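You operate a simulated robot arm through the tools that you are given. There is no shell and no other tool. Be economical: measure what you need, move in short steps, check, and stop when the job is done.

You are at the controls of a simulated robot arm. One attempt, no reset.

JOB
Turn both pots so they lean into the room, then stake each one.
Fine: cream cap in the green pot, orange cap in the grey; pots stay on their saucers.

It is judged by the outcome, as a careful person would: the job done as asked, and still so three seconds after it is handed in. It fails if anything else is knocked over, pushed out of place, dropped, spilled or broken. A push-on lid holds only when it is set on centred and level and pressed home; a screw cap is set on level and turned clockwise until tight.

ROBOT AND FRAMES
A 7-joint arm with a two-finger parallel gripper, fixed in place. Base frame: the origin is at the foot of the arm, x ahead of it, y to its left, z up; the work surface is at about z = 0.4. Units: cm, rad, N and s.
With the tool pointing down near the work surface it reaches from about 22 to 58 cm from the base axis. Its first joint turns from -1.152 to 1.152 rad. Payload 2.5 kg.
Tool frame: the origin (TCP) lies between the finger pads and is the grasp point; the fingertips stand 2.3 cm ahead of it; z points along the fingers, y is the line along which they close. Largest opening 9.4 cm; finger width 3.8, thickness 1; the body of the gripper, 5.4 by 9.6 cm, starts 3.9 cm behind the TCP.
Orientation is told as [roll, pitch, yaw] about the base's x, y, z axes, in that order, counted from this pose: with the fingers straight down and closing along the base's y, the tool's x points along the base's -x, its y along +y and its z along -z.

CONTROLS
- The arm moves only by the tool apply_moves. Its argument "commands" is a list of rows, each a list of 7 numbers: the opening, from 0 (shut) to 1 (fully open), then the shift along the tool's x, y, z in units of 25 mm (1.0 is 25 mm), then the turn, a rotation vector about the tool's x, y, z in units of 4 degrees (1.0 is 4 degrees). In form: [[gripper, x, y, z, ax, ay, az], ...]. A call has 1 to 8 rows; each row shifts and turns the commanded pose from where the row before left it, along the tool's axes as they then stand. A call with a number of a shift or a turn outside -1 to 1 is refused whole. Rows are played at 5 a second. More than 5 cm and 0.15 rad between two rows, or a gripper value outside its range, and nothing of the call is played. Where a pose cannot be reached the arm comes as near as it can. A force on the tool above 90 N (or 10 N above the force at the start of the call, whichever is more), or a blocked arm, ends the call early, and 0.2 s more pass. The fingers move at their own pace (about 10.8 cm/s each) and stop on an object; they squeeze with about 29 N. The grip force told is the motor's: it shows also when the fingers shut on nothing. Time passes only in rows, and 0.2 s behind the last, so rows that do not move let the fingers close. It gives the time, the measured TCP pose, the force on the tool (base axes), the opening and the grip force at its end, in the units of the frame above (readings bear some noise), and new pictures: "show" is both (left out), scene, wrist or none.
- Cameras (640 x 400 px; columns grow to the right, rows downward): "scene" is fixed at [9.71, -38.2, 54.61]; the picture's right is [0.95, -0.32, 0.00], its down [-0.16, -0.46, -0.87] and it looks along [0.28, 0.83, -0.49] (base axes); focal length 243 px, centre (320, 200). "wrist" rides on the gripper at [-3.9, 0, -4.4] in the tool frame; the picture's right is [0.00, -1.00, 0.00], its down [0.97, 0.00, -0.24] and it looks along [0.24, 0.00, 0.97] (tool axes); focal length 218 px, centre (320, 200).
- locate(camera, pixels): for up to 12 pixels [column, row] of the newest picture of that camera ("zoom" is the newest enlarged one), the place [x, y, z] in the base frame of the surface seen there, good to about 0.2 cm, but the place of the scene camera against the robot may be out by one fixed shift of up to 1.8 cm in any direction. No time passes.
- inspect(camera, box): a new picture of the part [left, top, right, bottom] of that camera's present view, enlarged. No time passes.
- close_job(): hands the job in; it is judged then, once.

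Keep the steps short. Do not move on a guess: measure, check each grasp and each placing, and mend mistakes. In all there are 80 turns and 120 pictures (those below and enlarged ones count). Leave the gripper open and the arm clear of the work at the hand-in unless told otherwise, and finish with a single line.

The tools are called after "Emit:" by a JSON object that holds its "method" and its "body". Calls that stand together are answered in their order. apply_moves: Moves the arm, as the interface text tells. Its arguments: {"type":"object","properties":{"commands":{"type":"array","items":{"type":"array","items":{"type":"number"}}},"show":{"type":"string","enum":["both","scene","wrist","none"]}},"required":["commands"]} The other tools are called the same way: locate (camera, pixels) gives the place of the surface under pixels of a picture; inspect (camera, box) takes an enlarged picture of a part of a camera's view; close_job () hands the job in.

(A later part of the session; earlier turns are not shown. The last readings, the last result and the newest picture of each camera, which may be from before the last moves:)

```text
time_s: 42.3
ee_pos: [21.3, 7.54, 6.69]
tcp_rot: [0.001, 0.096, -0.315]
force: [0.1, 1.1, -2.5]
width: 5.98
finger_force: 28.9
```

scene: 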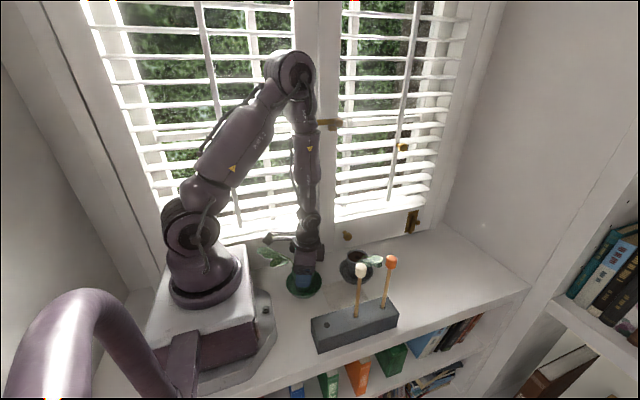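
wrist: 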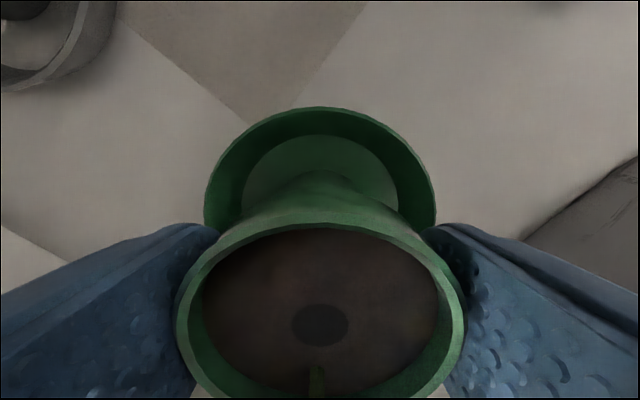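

Turning fine, leaves clear of the base. Continue.

Emit:
{"method": "apply_moves", "body": {"commands": [[0.4, 0, 0, 0, 0.098, 0, -0.995], [0.4, 0, 0, 0, 0.098, 0, -0.995], [0.4, 0, 0, 0, 0.098, 0, -0.995], [0.4, 0, 0, 0, 0.098, 0, -0.995], [0.4, 0, 0, 0, 0.098, 0, -0.995], [0.4, 0, 0, 0, 0.098, 0, -0.995], [0.4, 0, 0, 0, 0.098, 0, -0.995], [0.4, 0, 0, 0, 0.098, 0, -0.995]], "show": "scene"}}

Emit:
{"method": "inspect", "body": {"camera": "scene", "box": [230, 50, 390, 310]}}

```text
time_s: 44.1
ee_pos: [21.21, 7.62, 6.7]
tcp_rot: [-0.001, 0.094, 0.243]
force: [-0.6, 0.1, -3.2]
width: 5.99
finger_force: 29.1
```

scene: 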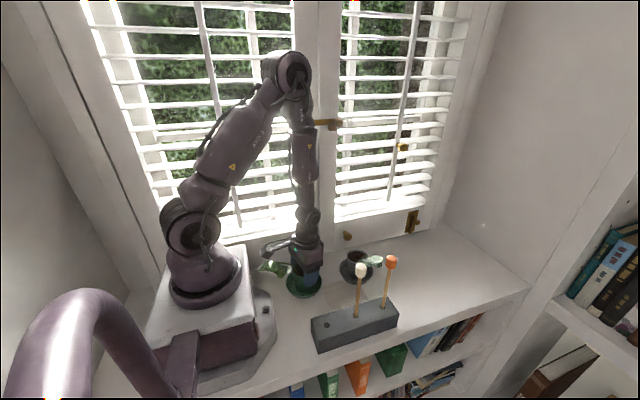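

```text
1.54 times, centred on (310, 180) of scene
```

zoom: 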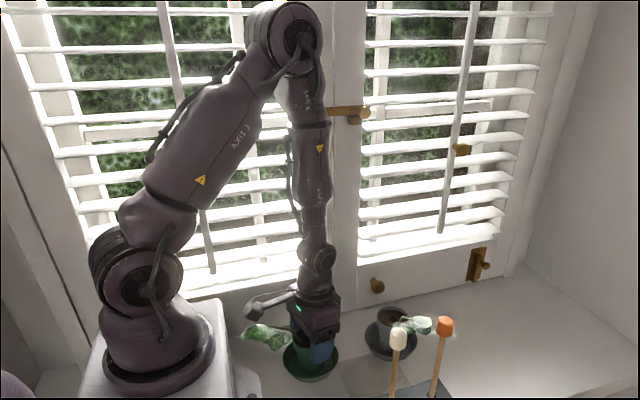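

I measure how close the forearm is to the lever handle before the last quarter turn.

Emit:
{"method": "locate", "body": {"camera": "scene", "pixels": [[304, 125], [315, 125], [294, 125], [306, 160], [318, 160], [307, 215], [318, 225], [318, 124], [326, 124], [338, 125], [293, 75], [306, 100]]}}

```text
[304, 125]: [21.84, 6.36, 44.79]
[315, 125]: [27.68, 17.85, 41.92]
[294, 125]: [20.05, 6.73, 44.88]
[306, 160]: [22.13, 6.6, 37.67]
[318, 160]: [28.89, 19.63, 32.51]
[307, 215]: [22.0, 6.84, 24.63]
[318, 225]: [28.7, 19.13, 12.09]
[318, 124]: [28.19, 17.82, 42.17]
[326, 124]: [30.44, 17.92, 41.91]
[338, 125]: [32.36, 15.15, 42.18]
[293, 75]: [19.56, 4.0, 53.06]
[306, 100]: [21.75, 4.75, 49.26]
```

The forearm's back is within a couple of cm of the lever, and the tilt would push it closer. I set the pot down here, release, remove the tilt, and regrip upright.

Emit:
{"method": "apply_moves", "body": {"commands": [[0.4, -0.004, 0, 0.04, 0, 0, 0], [0.4, -0.004, 0, 0.045, 0, 0, 0], [0.4, 0, 0, 0, 0, 0, 0]], "show": "none"}}

Emit:
{"method": "apply_moves", "body": {"commands": [[0.7, 0, 0, 0, 0, 0, 0], [0.9, 0, 0, 0, 0, 0, 0], [1, 0, 0, 0, 0, 0, 0], [1, 0, 0, 0, 0, -0.7, 0], [1, 0, 0, -0.1, 0, -0.65, 0], [1, 0, 0, 0, 0, 0, 0]], "show": "both"}}

```text
time_s: 44.9
ee_pos: [21.26, 7.52, 6.51]
tcp_rot: [-0.003, 0.096, 0.242]
force: [-0.9, -1.4, 18.8]
width: 5.99
finger_force: 28.4
```

```text
time_s: 46.3
ee_pos: [21.26, 7.63, 6.71]
tcp_rot: [0.0, 0.002, 0.24]
force: [0.3, -0.6, -0.4]
width: 9.4
finger_force: 0.0
```

scene: 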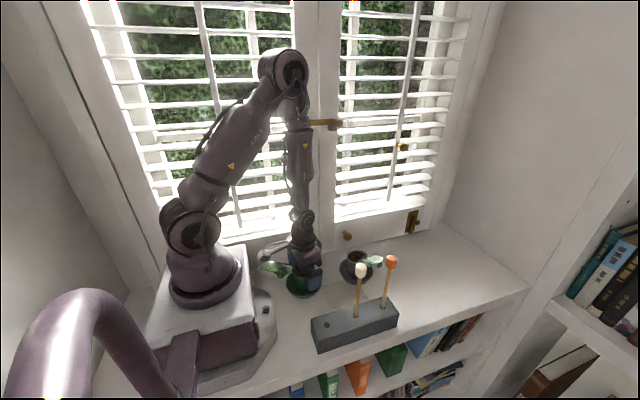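
wrist: 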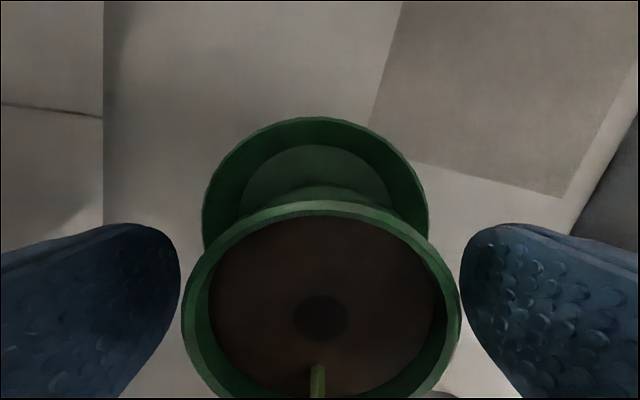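

Pot sits centred on the saucer; gripper upright. Regrip, lift slightly, and turn on.

Emit:
{"method": "apply_moves", "body": {"commands": [[0.7, 0, 0, 0, 0, 0, 0], [0.5, 0, 0, 0, 0, 0, 0], [0.4, 0, 0, 0, 0, 0, 0], [0.4, 0, 0, 0, 0, 0, 0], [0.4, 0, 0, -0.07, 0, 0, 0], [0.4, 0, 0, 0, 0, 0, -1], [0.4, 0, 0, 0, 0, 0, -1], [0.4, 0, 0, 0, 0, 0, -1]], "show": "wrist"}}

Emit:
{"method": "apply_moves", "body": {"commands": [[0.4, 0, 0, 0, 0, 0, -1], [0.4, 0, 0, 0, 0, 0, -1], [0.4, 0, 0, 0, 0, 0, -1], [0.4, 0, 0, 0, 0, 0, -1], [0.4, 0, 0, 0, 0, 0, -1], [0.4, 0, 0, 0, 0, 0, -1], [0.4, 0, 0, 0, 0, 0, -1], [0.4, 0, 0, 0, 0, 0, -1]], "show": "scene"}}

```text
time_s: 48.1
ee_pos: [21.29, 7.6, 6.98]
tcp_rot: [0.003, 0.002, 0.452]
force: [0.6, -0.2, 0.2]
width: 6.0
finger_force: 28.8
```

wrist: 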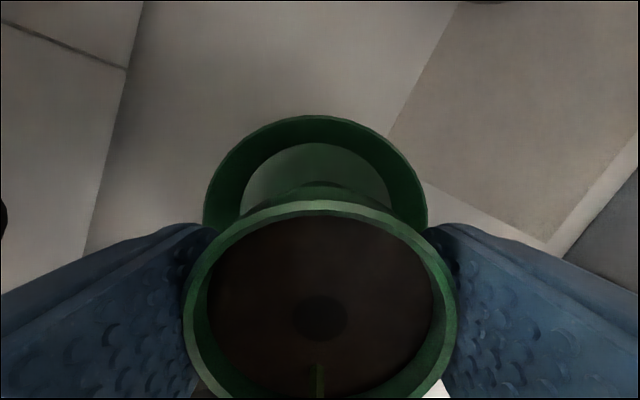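

```text
time_s: 49.9
ee_pos: [21.18, 7.58, 6.93]
tcp_rot: [0.002, 0.002, 1.013]
force: [-0.5, 0.1, -3.1]
width: 5.96
finger_force: 29.3
```

scene: 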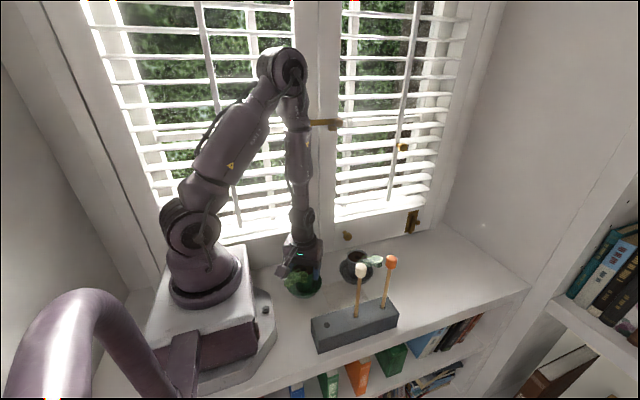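

31° to go.

Emit:
{"method": "apply_moves", "body": {"commands": [[0.4, 0, 0, 0, 0, 0, -1], [0.4, 0, 0, 0, 0, 0, -1], [0.4, 0, 0, 0, 0, 0, -1], [0.4, 0, 0, 0, 0, 0, -1], [0.4, 0, 0, 0, 0, 0, -1], [0.4, 0, 0, 0, 0, 0, -1], [0.4, 0, 0, 0, 0, 0, -1], [0.4, 0, 0, 0, 0, 0, -0.7]], "show": "both"}}

Emit:
{"method": "apply_moves", "body": {"commands": [[0.4, 0, 0, 0.035, 0, 0, 0], [0.4, 0, 0, 0.03, 0, 0, 0], [0.4, 0, 0, 0, 0, 0, 0]], "show": "none"}}

```text
time_s: 51.7
ee_pos: [21.34, 7.56, 7.07]
tcp_rot: [0.001, 0.001, 1.55]
force: [-0.1, -1.0, -2.5]
width: 6.0
finger_force: 29.8
```

scene: 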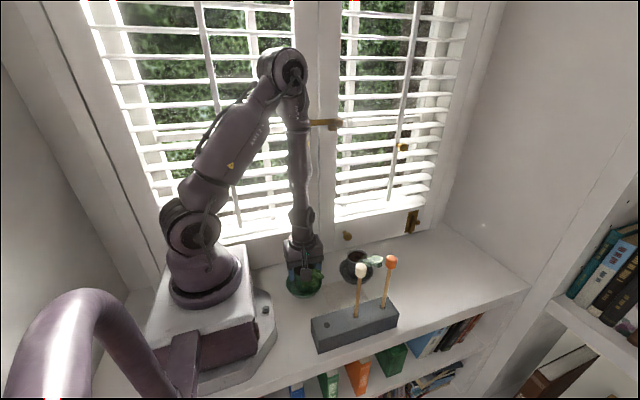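
wrist: 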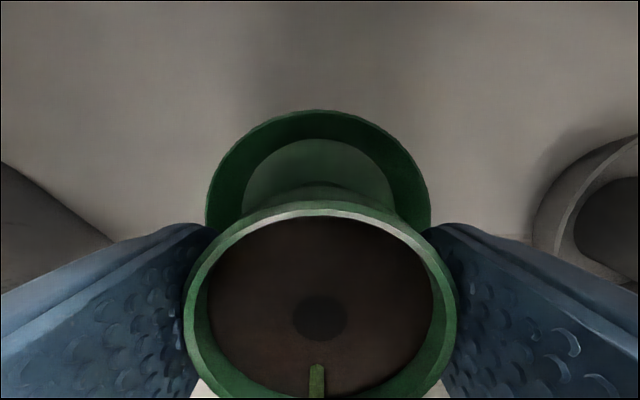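

```text
time_s: 52.5
ee_pos: [21.15, 7.66, 6.8]
tcp_rot: [0.001, 0.001, 1.547]
force: [-1.1, -0.5, 6.4]
width: 6.02
finger_force: 29.2
```

Contact felt (+6 N): the pot rests on its saucer. I open, and rise straight up to z≈24.

Emit:
{"method": "apply_moves", "body": {"commands": [[0.6, 0, 0, 0, 0, 0, 0], [0.8, 0, 0, 0, 0, 0, 0], [1, 0, 0, 0, 0, 0, 0], [1, 0, 0, 0, 0, 0, 0], [1, 0, 0, -0.4, 0, 0, 0], [1, 0, 0, -0.8, 0, 0, 0], [1, 0, 0, -1, 0, 0, 0], [1, 0, 0, -1, 0, 0, 0]], "show": "wrist"}}

Emit:
{"method": "apply_moves", "body": {"commands": [[1, 0, 0, -1, 0, 0, 0], [1, 0, 0, -1, 0, 0, 0], [1, 0, 0, -1, 0, 0, 0], [1, 0, 0, -1, 0, 0, 0]], "show": "both"}}

```text
time_s: 54.3
ee_pos: [21.3, 7.7, 14.86]
tcp_rot: [0.003, -0.001, 1.549]
force: [0.5, -0.3, 0.3]
width: 9.39
finger_force: 0.1
```

wrist: 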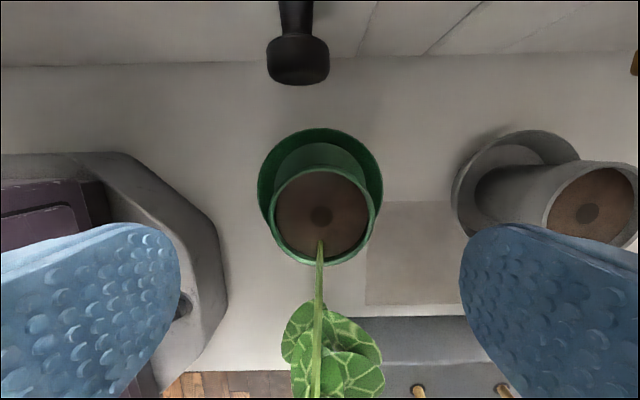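

```text
time_s: 55.3
ee_pos: [21.18, 7.7, 24.87]
tcp_rot: [0.004, 0.002, 1.547]
force: [-0.4, 0.3, -0.3]
width: 9.39
finger_force: 0.0
```

scene: 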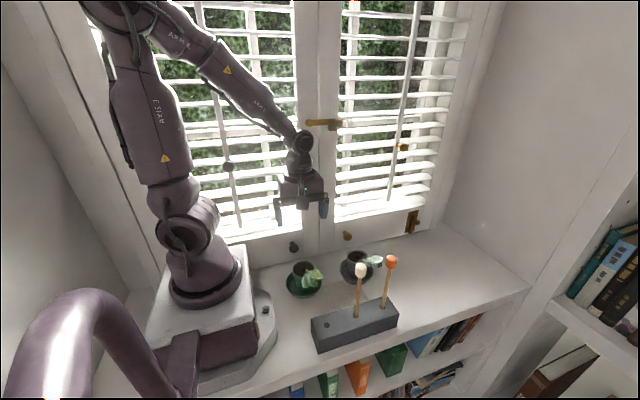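
wrist: 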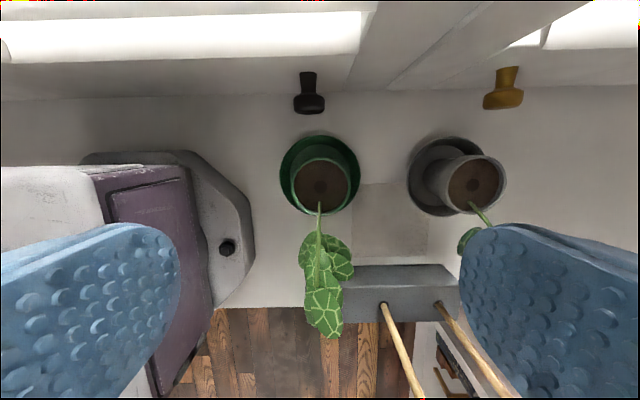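

Both plants now lean into the room, pots on saucers. For the stakes I take orange first (at ≈36.1, −8.0), keeping this yaw so the wrist bracket points to the room. I move above it at z≈28.

Emit:
{"method": "apply_moves", "body": {"commands": [[1, 0.77, -0.763, -0.16, 0, 0, 0], [1, 0.77, -0.763, -0.16, 0, 0, 0], [1, 0.77, -0.763, -0.16, 0, 0, 0], [1, 0.77, -0.763, -0.16, 0, 0, 0], [1, 0.77, -0.763, -0.16, 0, 0, 0], [1, 0.77, -0.763, -0.16, 0, 0, 0], [0.8, 0.77, -0.763, -0.16, 0, 0, 0], [0.5, 0.77, -0.763, -0.16, 0, 0, 0]], "show": "both"}}

```text
time_s: 57.1
ee_pos: [36.18, -8.09, 28.09]
tcp_rot: [0.002, -0.001, 1.551]
force: [-0.2, 0.0, 0.1]
width: 4.74
finger_force: 0.0
```

scene: 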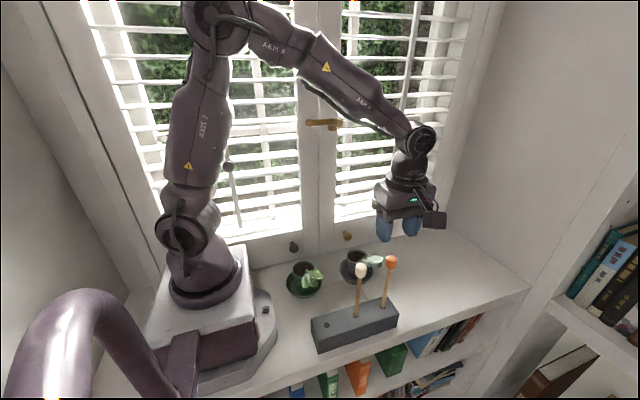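
wrist: 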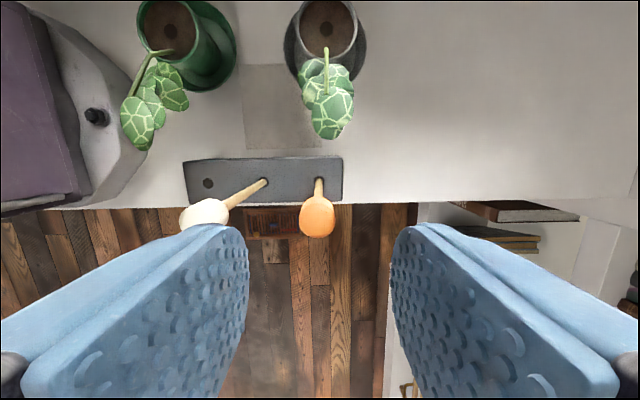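

I measure both caps, sticks and holes precisely from here.

Emit:
{"method": "locate", "body": {"camera": "wrist", "pixels": [[317, 217], [300, 217], [334, 217], [317, 235], [318, 198], [319, 185], [205, 213], [226, 203], [262, 184], [208, 183], [326, 28], [168, 30]]}}

Emit:
{"method": "inspect", "body": {"camera": "wrist", "box": [170, 140, 370, 250]}}

```text
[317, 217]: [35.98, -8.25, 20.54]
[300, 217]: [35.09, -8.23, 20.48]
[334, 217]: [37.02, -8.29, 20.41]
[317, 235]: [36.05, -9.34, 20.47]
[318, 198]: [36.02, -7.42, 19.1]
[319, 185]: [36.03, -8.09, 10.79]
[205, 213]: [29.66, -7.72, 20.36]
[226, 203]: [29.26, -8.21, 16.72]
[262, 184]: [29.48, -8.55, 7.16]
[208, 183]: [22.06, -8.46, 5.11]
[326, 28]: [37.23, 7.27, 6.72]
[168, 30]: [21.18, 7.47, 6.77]
```

```text
3.20 times, centred on (270, 195) of wrist
```

zoom: 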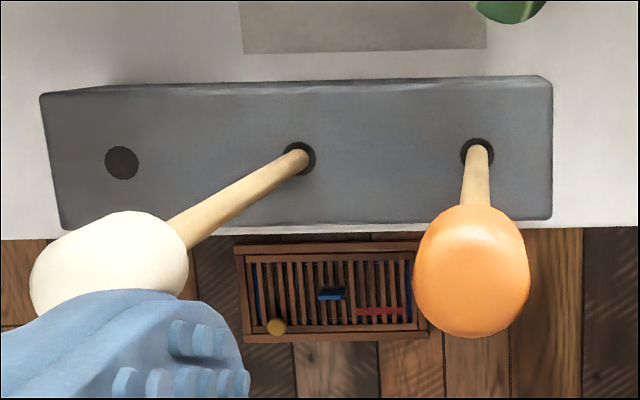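

Orange cap centre ≈(36.05, −8.3), top 20.5, Ø≈2. I align and go down to z≈23.5 for a check.

Emit:
{"method": "apply_moves", "body": {"commands": [[0.5, 0.08, 0.05, 0.8, 0, 0, 0], [0.5, 0, 0, 1, 0, 0, 0], [0.5, 0, 0, 0, 0, 0, 0]], "show": "wrist"}}

```text
time_s: 57.9
ee_pos: [36.06, -8.34, 23.54]
tcp_rot: [0.001, 0.0, 1.546]
force: [0.3, -0.3, 0.7]
width: 4.72
finger_force: 0.1
```

wrist: 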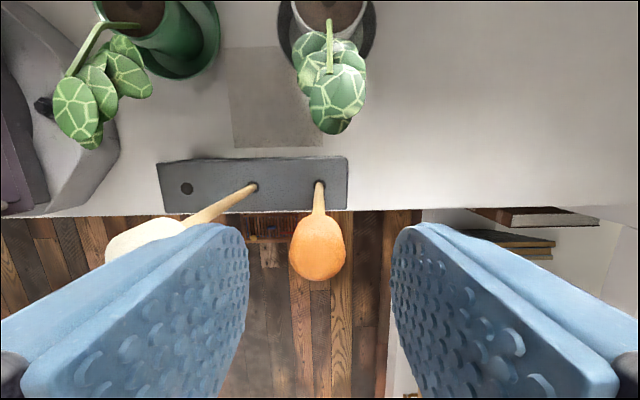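

Aligned. Down to z≈19.3 and close on the cap.

Emit:
{"method": "apply_moves", "body": {"commands": [[0.5, 0, 0, 0.85, 0, 0, 0], [0.5, 0, 0, 0.85, 0, 0, 0], [0.5, 0, 0, 0, 0, 0, 0], [0.3, 0, 0, 0, 0, 0, 0], [0.15, 0, 0, 0, 0, 0, 0], [0.1, 0, 0, 0, 0, 0, 0], [0.1, 0, 0, 0, 0, 0, 0]], "show": "both"}}

```text
time_s: 59.5
ee_pos: [36.06, -8.39, 19.26]
tcp_rot: [0.001, -0.001, 1.548]
force: [-0.5, 0.9, -0.9]
width: 2.04
finger_force: 29.2
```

scene: 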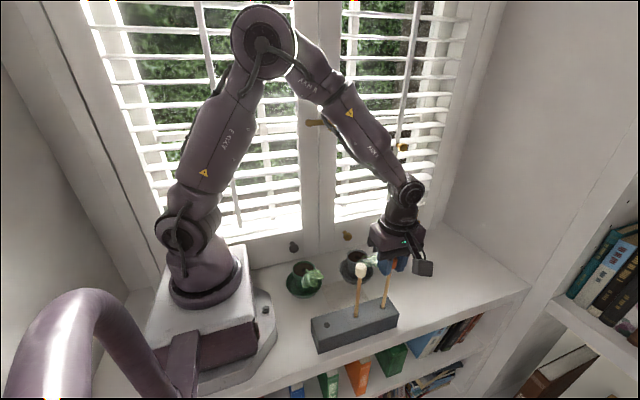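
wrist: 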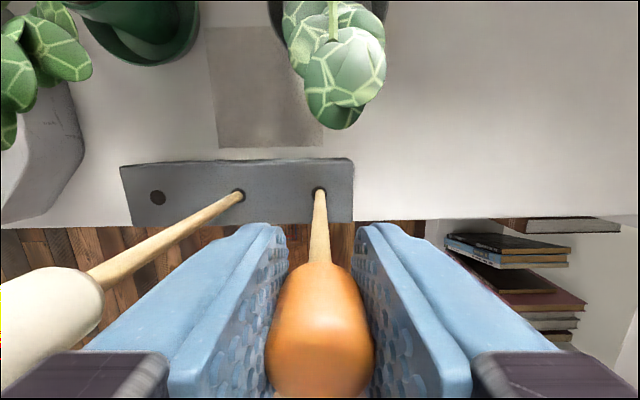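

Cap gripped (2.04 cm). Lift straight up 7.5 cm and look for the stake's lower end.

Emit:
{"method": "apply_moves", "body": {"commands": [[0.1, 0, 0, -0.5, 0, 0, 0], [0.1, 0, 0, -0.8, 0, 0, 0], [0.1, 0, 0, -0.85, 0, 0, 0], [0.1, 0, 0, -0.85, 0, 0, 0], [0.1, 0, 0, 0, 0, 0, 0]], "show": "both"}}

Emit:
{"method": "inspect", "body": {"camera": "scene", "box": [300, 180, 460, 340]}}

```text
time_s: 60.7
ee_pos: [36.11, -8.37, 26.73]
tcp_rot: [0.002, 0.001, 1.548]
force: [0.2, 0.7, 0.1]
width: 2.04
finger_force: 29.3
```

scene: 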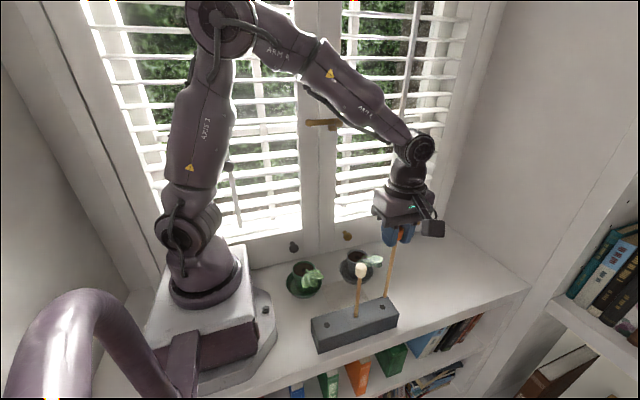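
wrist: 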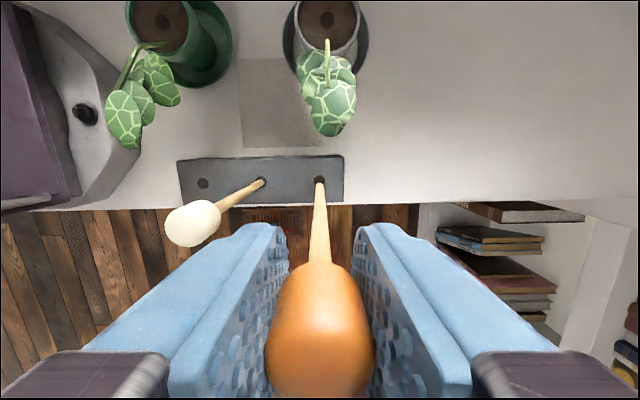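

```text
2.50 times, centred on (380, 260) of scene
```

zoom: 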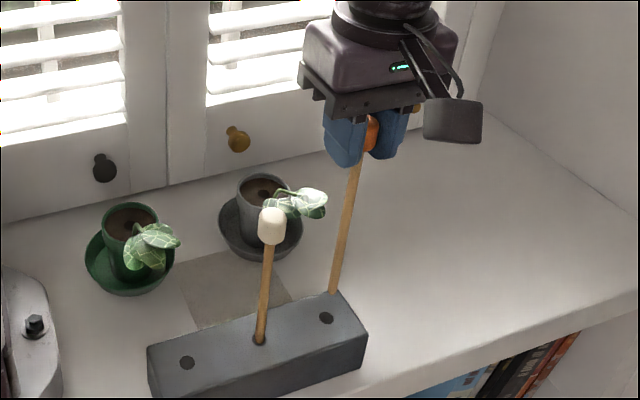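

The stake is clear of the block. I measure its lower end.

Emit:
{"method": "locate", "body": {"camera": "zoom", "pixels": [[334, 290], [336, 280], [345, 230], [352, 180], [327, 317], [260, 250], [272, 222], [131, 222], [262, 188]]}}

Emit:
{"method": "locate", "body": {"camera": "wrist", "pixels": [[320, 181], [320, 186], [320, 200], [319, 230], [330, 19], [164, 20], [320, 178]]}}

```text
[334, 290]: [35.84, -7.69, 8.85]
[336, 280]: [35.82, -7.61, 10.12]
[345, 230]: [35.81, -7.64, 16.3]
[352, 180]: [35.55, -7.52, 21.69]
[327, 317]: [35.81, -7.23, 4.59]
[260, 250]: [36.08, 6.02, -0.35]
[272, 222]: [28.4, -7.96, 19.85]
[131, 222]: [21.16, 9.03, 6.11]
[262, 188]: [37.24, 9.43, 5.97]
```

```text
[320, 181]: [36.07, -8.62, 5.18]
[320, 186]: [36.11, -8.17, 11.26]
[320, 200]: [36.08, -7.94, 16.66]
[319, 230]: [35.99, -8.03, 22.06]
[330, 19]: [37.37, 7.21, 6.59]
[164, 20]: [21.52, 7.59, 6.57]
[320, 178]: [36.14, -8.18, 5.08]
```

Lower end is ≈17.4 cm below the TCP (z≈9.3 now), above the rim height but not above the leaves (14). I carry it around the plant's +x side: to x≈42, then along y.

Emit:
{"method": "apply_moves", "body": {"commands": [[0.1, -0.02, -0.8, -0.08, 0, 0, 0], [0.1, -0.02, -0.8, -0.08, 0, 0, 0], [0.1, -0.02, -0.8, -0.08, 0, 0, 0], [0.1, -0.78, 0.018, 0, 0, 0, 0], [0.1, -0.78, 0.018, 0, 0, 0, 0], [0.1, -0.78, 0.018, 0, 0, 0, 0], [0.1, -0.78, 0.018, 0, 0, 0, 0]], "show": "both"}}

```text
time_s: 62.3
ee_pos: [42.07, -0.44, 27.23]
tcp_rot: [0.001, 0.001, 1.547]
force: [-0.1, -0.5, 0.0]
width: 2.02
finger_force: 29.1
```

scene: 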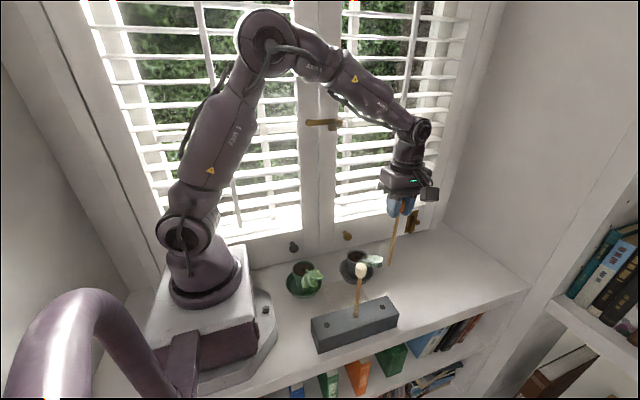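
wrist: 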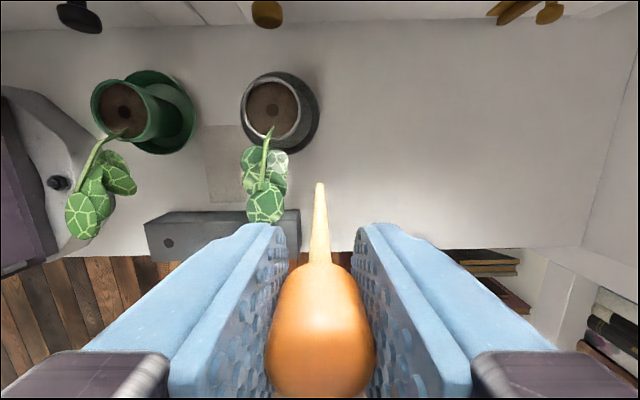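

Clear of leaves; the stake tip is visible at (319,184). Continue to y≈7.3 and then measure tip and hole.

Emit:
{"method": "locate", "body": {"camera": "wrist", "pixels": [[319, 185], [319, 188], [272, 107], [123, 110]]}}

Emit:
{"method": "apply_moves", "body": {"commands": [[0.1, -0.77, 0.018, 0, 0, 0, 0], [0.1, -0.77, 0.018, 0, 0, 0, 0], [0.1, -0.77, 0.018, 0, 0, 0, 0], [0.1, -0.77, 0.018, 0, 0, 0, 0], [0.1, 0, 0, 0, 0, 0, 0]], "show": "both"}}

```text
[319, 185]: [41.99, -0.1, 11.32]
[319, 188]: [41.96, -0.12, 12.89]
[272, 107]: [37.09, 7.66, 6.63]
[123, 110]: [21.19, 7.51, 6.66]
```

```text
time_s: 63.5
ee_pos: [42.02, 7.09, 27.38]
tcp_rot: [0.002, 0.0, 1.548]
force: [0.2, -0.2, -1.0]
width: 2.05
finger_force: 29.2
```

scene: 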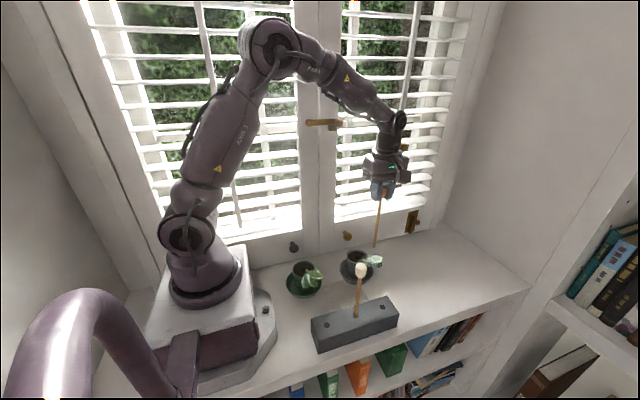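
wrist: 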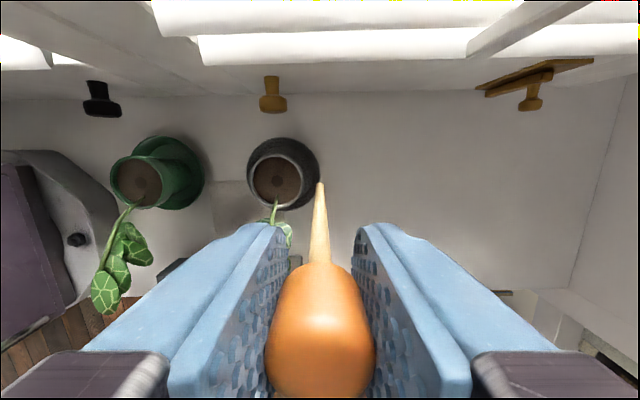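

Emit:
{"method": "locate", "body": {"camera": "wrist", "pixels": [[278, 178], [319, 187], [320, 200], [253, 178], [304, 180], [140, 183]]}}

Emit:
{"method": "inspect", "body": {"camera": "wrist", "box": [220, 120, 360, 260]}}

```text
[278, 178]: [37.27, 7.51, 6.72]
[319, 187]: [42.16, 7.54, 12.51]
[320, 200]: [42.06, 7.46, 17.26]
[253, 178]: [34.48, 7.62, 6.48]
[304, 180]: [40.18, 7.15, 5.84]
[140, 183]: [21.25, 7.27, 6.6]
```

```text
2.86 times, centred on (290, 190) of wrist
```

zoom: 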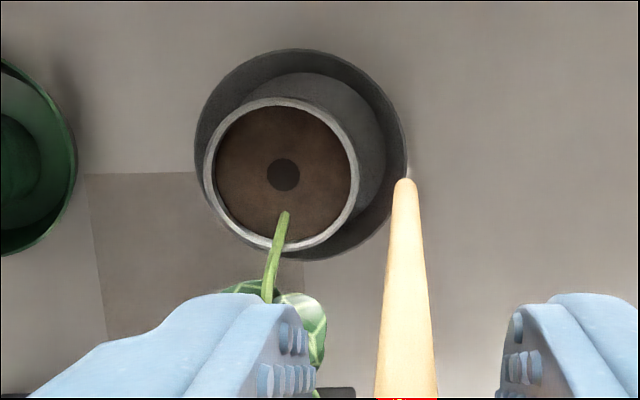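

Emit:
{"method": "locate", "body": {"camera": "zoom", "pixels": [[283, 175], [268, 175], [298, 175], [283, 160], [283, 190], [404, 185], [286, 214], [404, 210]]}}

```text
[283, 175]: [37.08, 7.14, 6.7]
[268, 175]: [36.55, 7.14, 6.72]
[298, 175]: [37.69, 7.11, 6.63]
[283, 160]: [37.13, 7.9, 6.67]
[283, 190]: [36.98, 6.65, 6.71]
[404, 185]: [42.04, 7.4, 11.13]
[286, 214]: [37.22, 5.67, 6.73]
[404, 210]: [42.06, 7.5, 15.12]
```

Hole centre ≈(37.1, 7.2), Ø≈1.2 cm; stick axis at (42.05, 7.1). I shift 4.95 cm in −x over the hole.

Emit:
{"method": "apply_moves", "body": {"commands": [[0.1, 0, 0.66, 0, 0, 0, 0], [0.1, -0.014, 0.66, 0, 0, 0, 0], [0.1, 0, 0.66, 0, 0, 0, 0], [0.1, 0, 0, 0, 0, 0, 0]], "show": "both"}}

Emit:
{"method": "inspect", "body": {"camera": "wrist", "box": [260, 120, 380, 240]}}

```text
time_s: 64.5
ee_pos: [37.19, 7.28, 27.5]
tcp_rot: [0.002, -0.001, 1.546]
force: [-0.3, 0.1, 0.0]
width: 2.04
finger_force: 29.2
```

scene: 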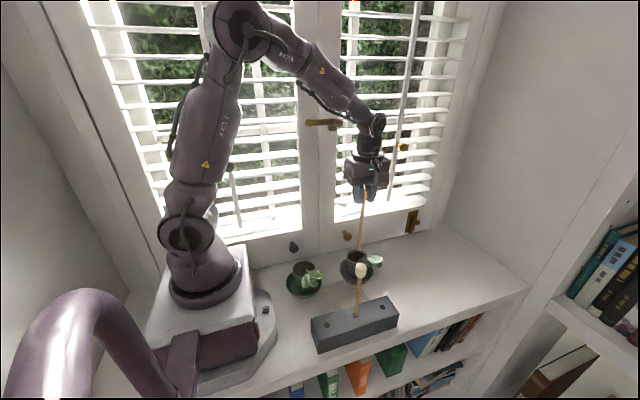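
wrist: 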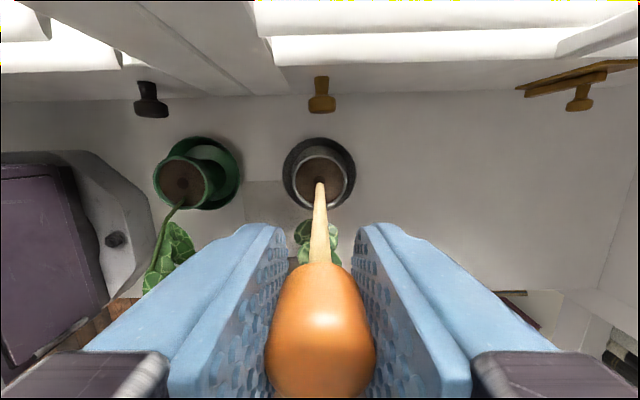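

```text
3.33 times, centred on (320, 180) of wrist
```

zoom: 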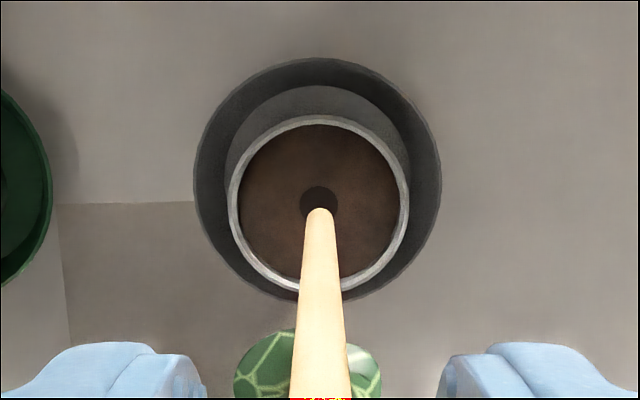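

Lined up laterally. Lower until the tip is just above soil level, then check.

Emit:
{"method": "apply_moves", "body": {"commands": [[0.1, 0, 0, 0.5, 0, 0, 0], [0.1, 0, 0, 0.5, 0, 0, 0], [0.1, 0, 0, 0, 0, 0, 0]], "show": "wrist"}}

Emit:
{"method": "inspect", "body": {"camera": "wrist", "box": [270, 130, 370, 230]}}

Emit:
{"method": "inspect", "body": {"camera": "scene", "box": [320, 220, 400, 290]}}

```text
time_s: 65.3
ee_pos: [37.08, 7.49, 24.85]
tcp_rot: [0.001, 0.0, 1.548]
force: [0.7, -0.4, 0.3]
width: 2.04
finger_force: 29.2
```

wrist: 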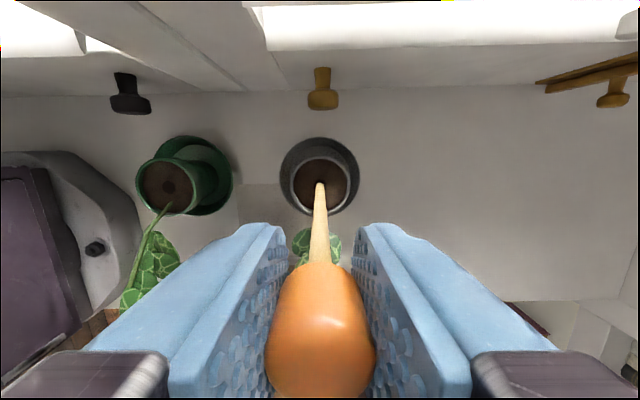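

```text
4.00 times, centred on (320, 180) of wrist
```

zoom: 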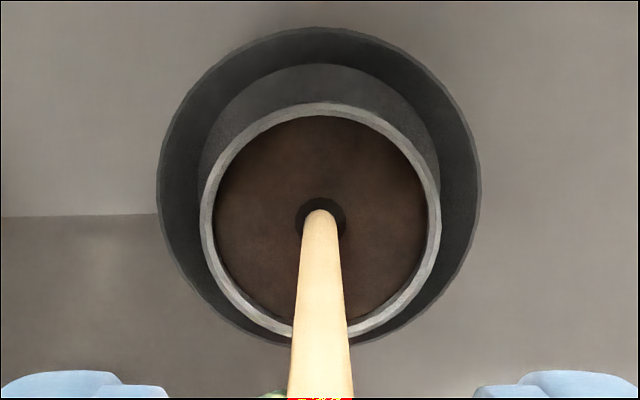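

```text
5.71 times, centred on (360, 255) of scene
```

zoom: 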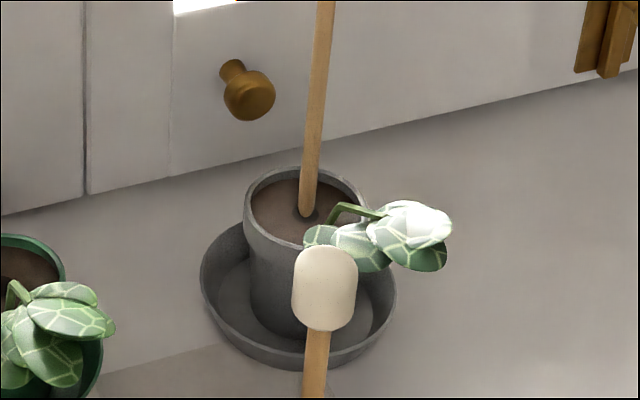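

Tip is right at the hole in both views. I lower in small steps, watching the force.

Emit:
{"method": "apply_moves", "body": {"commands": [[0.1, 0, 0, 0.2, 0, 0, 0], [0.1, 0, 0, 0.2, 0, 0, 0], [0.1, 0, 0, 0.2, 0, 0, 0], [0.1, 0, 0, 0, 0, 0, 0]], "show": "none"}}

```text
time_s: 66.3
ee_pos: [37.18, 7.3, 23.35]
tcp_rot: [0.001, -0.001, 1.549]
force: [1.0, -0.2, -0.8]
width: 2.06
finger_force: 29.1
```

Emit:
{"method": "apply_moves", "body": {"commands": [[0.1, 0, 0, 0.2, 0, 0, 0], [0.1, 0, 0, 0.2, 0, 0, 0], [0.1, 0, 0, 0.2, 0, 0, 0], [0.1, 0, 0, 0, 0, 0, 0]], "show": "none"}}

Emit:
{"method": "apply_moves", "body": {"commands": [[0.1, 0, 0, 0.15, 0, 0, 0], [0.1, 0, 0, 0.15, 0, 0, 0], [0.1, 0, 0, 0, 0, 0, 0]], "show": "none"}}

```text
time_s: 67.3
ee_pos: [37.27, 7.35, 21.87]
tcp_rot: [0.001, 0.0, 1.549]
force: [-0.1, -0.3, -0.1]
width: 2.07
finger_force: 29.8
```

```text
time_s: 68.1
ee_pos: [37.18, 7.3, 21.12]
tcp_rot: [0.002, -0.002, 1.548]
force: [0.0, -0.2, -0.4]
width: 2.03
finger_force: 28.8
```

No resistance yet at ≈3 cm deep; continue gently.

Emit:
{"method": "apply_moves", "body": {"commands": [[0.1, 0, 0, 0.12, 0, 0, 0], [0.1, 0, 0, 0.12, 0, 0, 0], [0.1, 0, 0, 0, 0, 0, 0]], "show": "none"}}

Emit:
{"method": "apply_moves", "body": {"commands": [[0.1, 0, 0, 0.1, 0, 0, 0], [0.1, 0, 0, 0.1, 0, 0, 0], [0.1, 0, 0, 0, 0, 0, 0]], "show": "both"}}

```text
time_s: 68.9
ee_pos: [37.34, 7.39, 20.62]
tcp_rot: [-0.002, -0.003, 1.547]
force: [-2.0, -0.6, 27.6]
width: 2.07
finger_force: 29.1
```

```text
time_s: 69.7
ee_pos: [37.24, 7.28, 19.99]
tcp_rot: [0.0, 0.0, 1.548]
force: [-0.9, 0.3, 26.6]
width: 2.05
finger_force: 28.7
```

scene: 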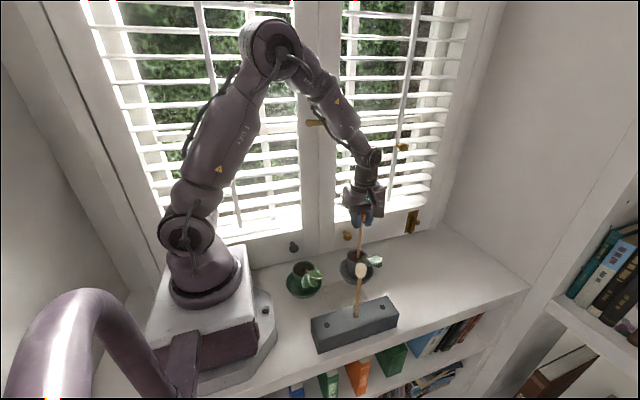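
wrist: 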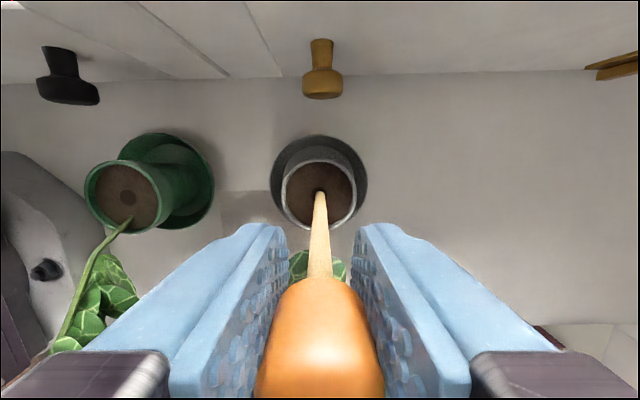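

Force rose to 27 N and the fingers slid on the cap: the stake is at the bottom of its hole (≈3.4 cm deep). I ease off, open, and check it stands.

Emit:
{"method": "apply_moves", "body": {"commands": [[0.1, 0, 0, -0.06, 0, 0, 0], [0.3, 0, 0, 0, 0, 0, 0], [0.5, 0, 0, 0, 0, 0, 0], [0.5, 0, 0, 0, 0, 0, 0]], "show": "wrist"}}

Emit:
{"method": "apply_moves", "body": {"commands": [[0.5, 0, 0, -0.6, 0, 0, 0], [0.5, 0, 0, -0.8, 0, 0, 0], [0.5, 0, 0, -1, 0, 0, 0]], "show": "both"}}

Emit:
{"method": "inspect", "body": {"camera": "scene", "box": [300, 180, 420, 300]}}

```text
time_s: 70.7
ee_pos: [37.18, 7.19, 20.02]
tcp_rot: [0.002, 0.0, 1.549]
force: [-0.4, -0.4, 0.0]
width: 4.71
finger_force: 0.1
```

wrist: 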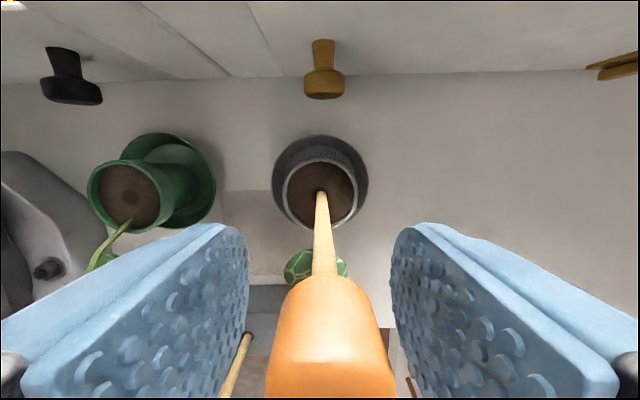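

```text
time_s: 71.5
ee_pos: [37.28, 7.39, 26.21]
tcp_rot: [0.0, 0.0, 1.546]
force: [-0.1, 0.5, -0.1]
width: 4.69
finger_force: 0.2
```

scene: 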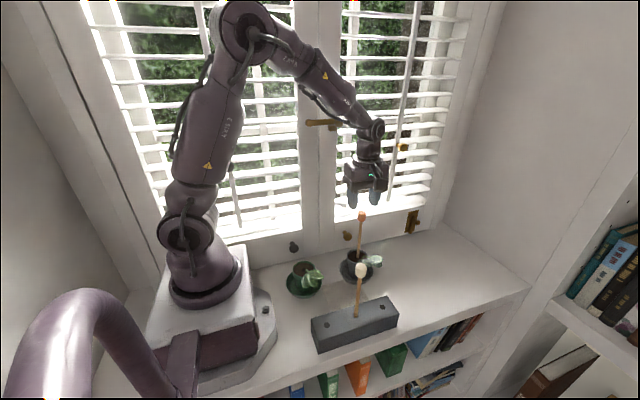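
wrist: 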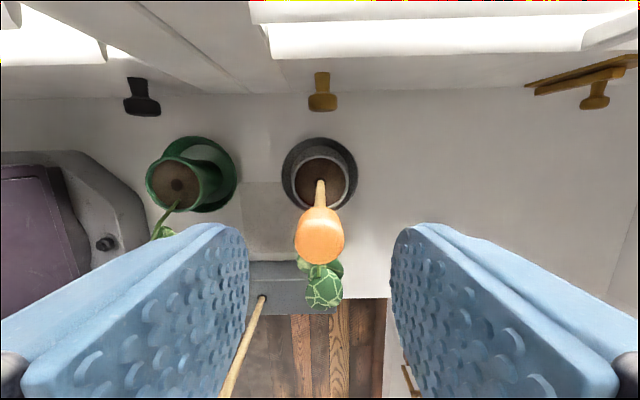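

```text
3.33 times, centred on (360, 240) of scene
```

zoom: 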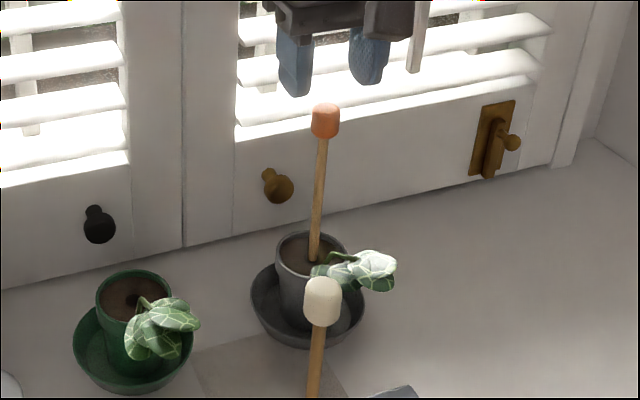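

Orange stake stands in the grey pot. Now rise a bit and move above the cream cap (≈29.35, −8.15).

Emit:
{"method": "apply_moves", "body": {"commands": [[0.5, 0, 0, -0.7, 0, 0, 0], [0.5, 0.9, 0.43, 0, 0, 0, 0], [0.5, 0.9, 0.43, 0, 0, 0, 0], [0.5, 0.9, 0.43, 0, 0, 0, 0], [0.5, 0.9, 0.43, 0, 0, 0, 0], [0.5, 0.9, 0.43, 0, 0, 0, 0], [0.5, 0.9, 0.43, 0, 0, 0, 0], [0.5, 0.9, 0.43, 0, 0, 0, 0]], "show": "wrist"}}

```text
time_s: 73.3
ee_pos: [29.29, -8.31, 27.98]
tcp_rot: [0.002, 0.001, 1.549]
force: [0.4, -0.4, 0.8]
width: 4.71
finger_force: 0.1
```

wrist: 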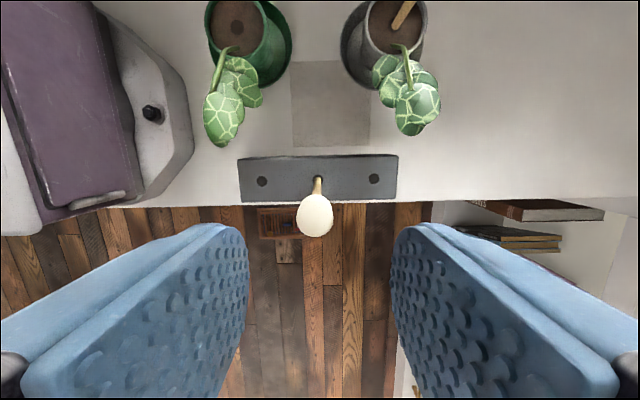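

Emit:
{"method": "locate", "body": {"camera": "wrist", "pixels": [[314, 215], [298, 215], [331, 215], [314, 234], [315, 198], [318, 182], [237, 27]]}}

```text
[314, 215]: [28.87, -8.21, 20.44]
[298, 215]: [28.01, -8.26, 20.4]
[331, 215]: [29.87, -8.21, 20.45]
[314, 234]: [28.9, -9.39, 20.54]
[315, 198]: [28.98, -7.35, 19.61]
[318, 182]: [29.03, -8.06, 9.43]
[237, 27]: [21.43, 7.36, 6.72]
```

Cream cap centre ≈(28.95, −8.3). I correct 3.4 mm, go down to z≈19.3 and close.

Emit:
{"method": "apply_moves", "body": {"commands": [[0.5, 0, 0.135, 0.8, 0, 0, 0], [0.5, 0, 0, 0.9, 0, 0, 0], [0.5, 0, 0, 0.9, 0, 0, 0], [0.5, 0, 0, 0.88, 0, 0, 0], [0.5, 0, 0, 0, 0, 0, 0], [0.3, 0, 0, 0, 0, 0, 0], [0.1, 0, 0, 0, 0, 0, 0], [0.1, 0, 0, 0, 0, 0, 0]], "show": "wrist"}}

```text
time_s: 75.1
ee_pos: [28.87, -8.19, 19.08]
tcp_rot: [0.002, 0.0, 1.547]
force: [-0.3, 0.2, 1.1]
width: 2.08
finger_force: 29.4
```

wrist: 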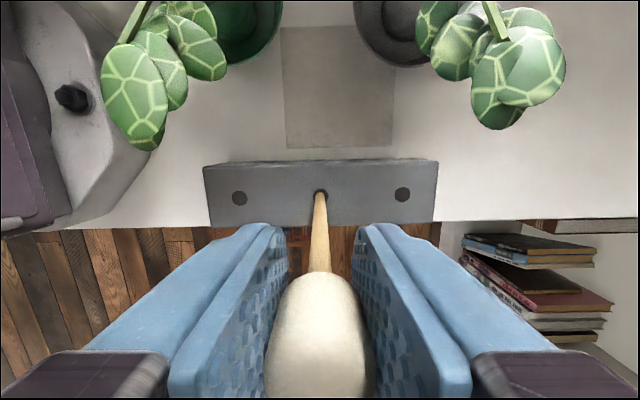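

Gripped (2.08 cm). Lift 8 cm, then carry along x≈29 between the two plants toward y≈7.5.

Emit:
{"method": "apply_moves", "body": {"commands": [[0.1, 0, 0, -0.5, 0, 0, 0], [0.1, 0, 0, -0.9, 0, 0, 0], [0.1, 0, 0, -0.9, 0, 0, 0], [0.1, 0, 0, -0.95, 0, 0, 0], [0.1, 0, 0, 0, 0, 0, 0]], "show": "both"}}

Emit:
{"method": "inspect", "body": {"camera": "scene", "box": [270, 190, 420, 340]}}

```text
time_s: 76.3
ee_pos: [28.98, -8.25, 27.3]
tcp_rot: [0.003, 0.0, 1.549]
force: [-0.5, 0.0, -0.5]
width: 2.08
finger_force: 29.5
```

scene: 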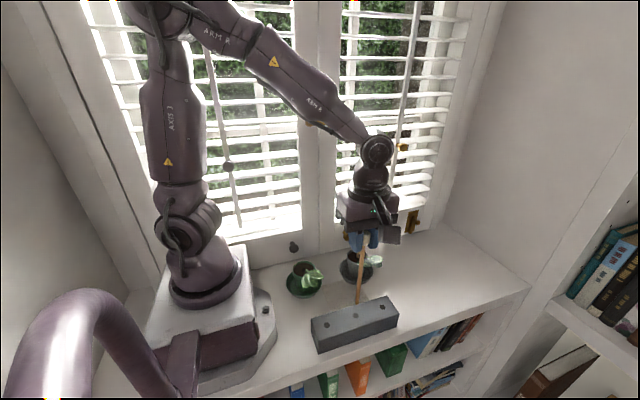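
wrist: 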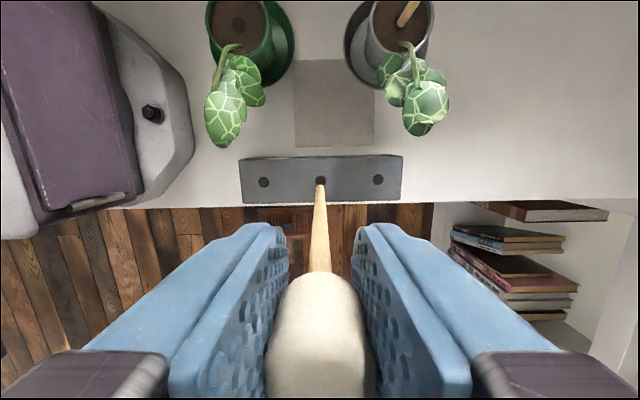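

```text
2.67 times, centred on (345, 265) of scene
```

zoom: 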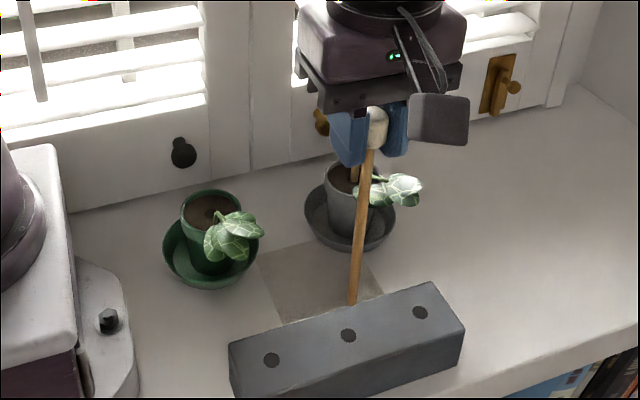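

Clear of the block. The window lever (x 26–33, z 43) would be close to the wrist at y 7.5, so I plan a diagonal; first I measure the green leaves' edge.

Emit:
{"method": "locate", "body": {"camera": "wrist", "pixels": [[264, 95], [258, 70], [240, 65], [230, 48], [222, 140], [208, 110], [238, 24], [320, 186], [382, 65], [320, 192]]}}

```text
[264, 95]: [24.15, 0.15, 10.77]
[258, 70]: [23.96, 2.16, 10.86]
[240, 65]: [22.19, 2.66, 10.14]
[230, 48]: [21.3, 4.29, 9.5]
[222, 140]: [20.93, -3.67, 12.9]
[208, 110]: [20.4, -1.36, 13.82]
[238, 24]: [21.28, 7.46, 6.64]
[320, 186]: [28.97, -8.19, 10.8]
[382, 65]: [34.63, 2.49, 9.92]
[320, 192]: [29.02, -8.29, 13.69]
```

Emit:
{"method": "apply_moves", "body": {"commands": [[0.1, -0.94, 0.02, -0.06, 0, 0, 0], [0.1, -0.94, 0.02, -0.06, 0, 0, 0], [0.1, -0.94, 0.02, -0.06, 0, 0, 0], [0.1, -0.94, 0.02, -0.06, 0, 0, 0], [0.1, -0.94, 0.02, 0, 0, 0, 0], [0.1, 0, 0, 0, 0, 0, 0]], "show": "both"}}

```text
time_s: 77.7
ee_pos: [28.96, 3.59, 27.88]
tcp_rot: [0.002, -0.001, 1.548]
force: [-0.1, 0.4, -0.1]
width: 2.04
finger_force: 28.9
```

scene: 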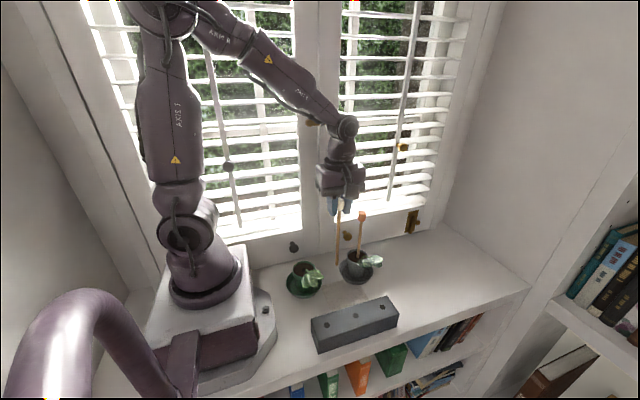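
wrist: 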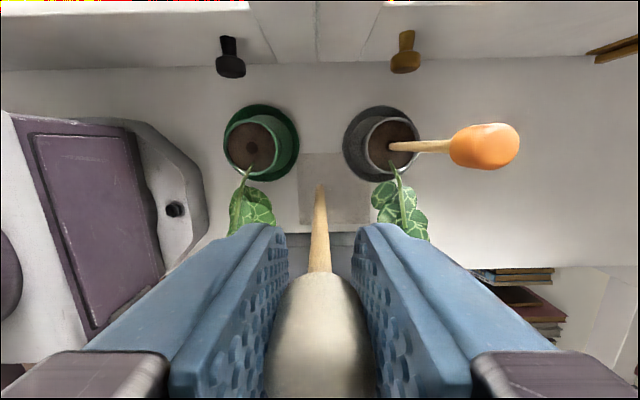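

Clear. I measure the green hole from here.

Emit:
{"method": "inspect", "body": {"camera": "wrist", "box": [190, 90, 350, 210]}}

Emit:
{"method": "locate", "body": {"camera": "zoom", "pixels": [[244, 192], [244, 180], [244, 204], [230, 192], [258, 192], [520, 335], [520, 360]]}}

```text
3.33 times, centred on (270, 150) of wrist
```

zoom: 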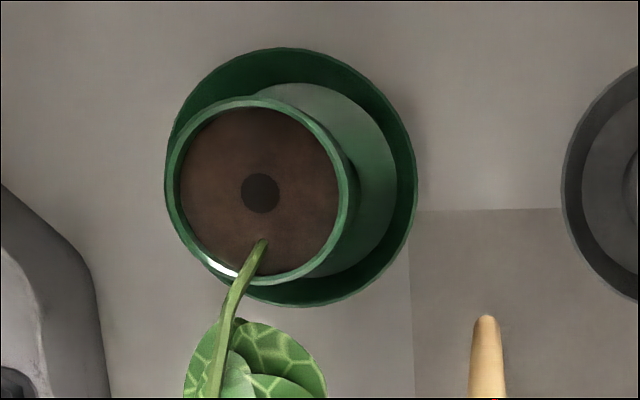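

```text
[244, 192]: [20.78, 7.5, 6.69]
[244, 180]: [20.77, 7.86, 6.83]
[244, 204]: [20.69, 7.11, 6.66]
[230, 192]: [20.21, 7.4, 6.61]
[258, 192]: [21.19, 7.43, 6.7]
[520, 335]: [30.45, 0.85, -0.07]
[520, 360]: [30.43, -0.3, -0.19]
```

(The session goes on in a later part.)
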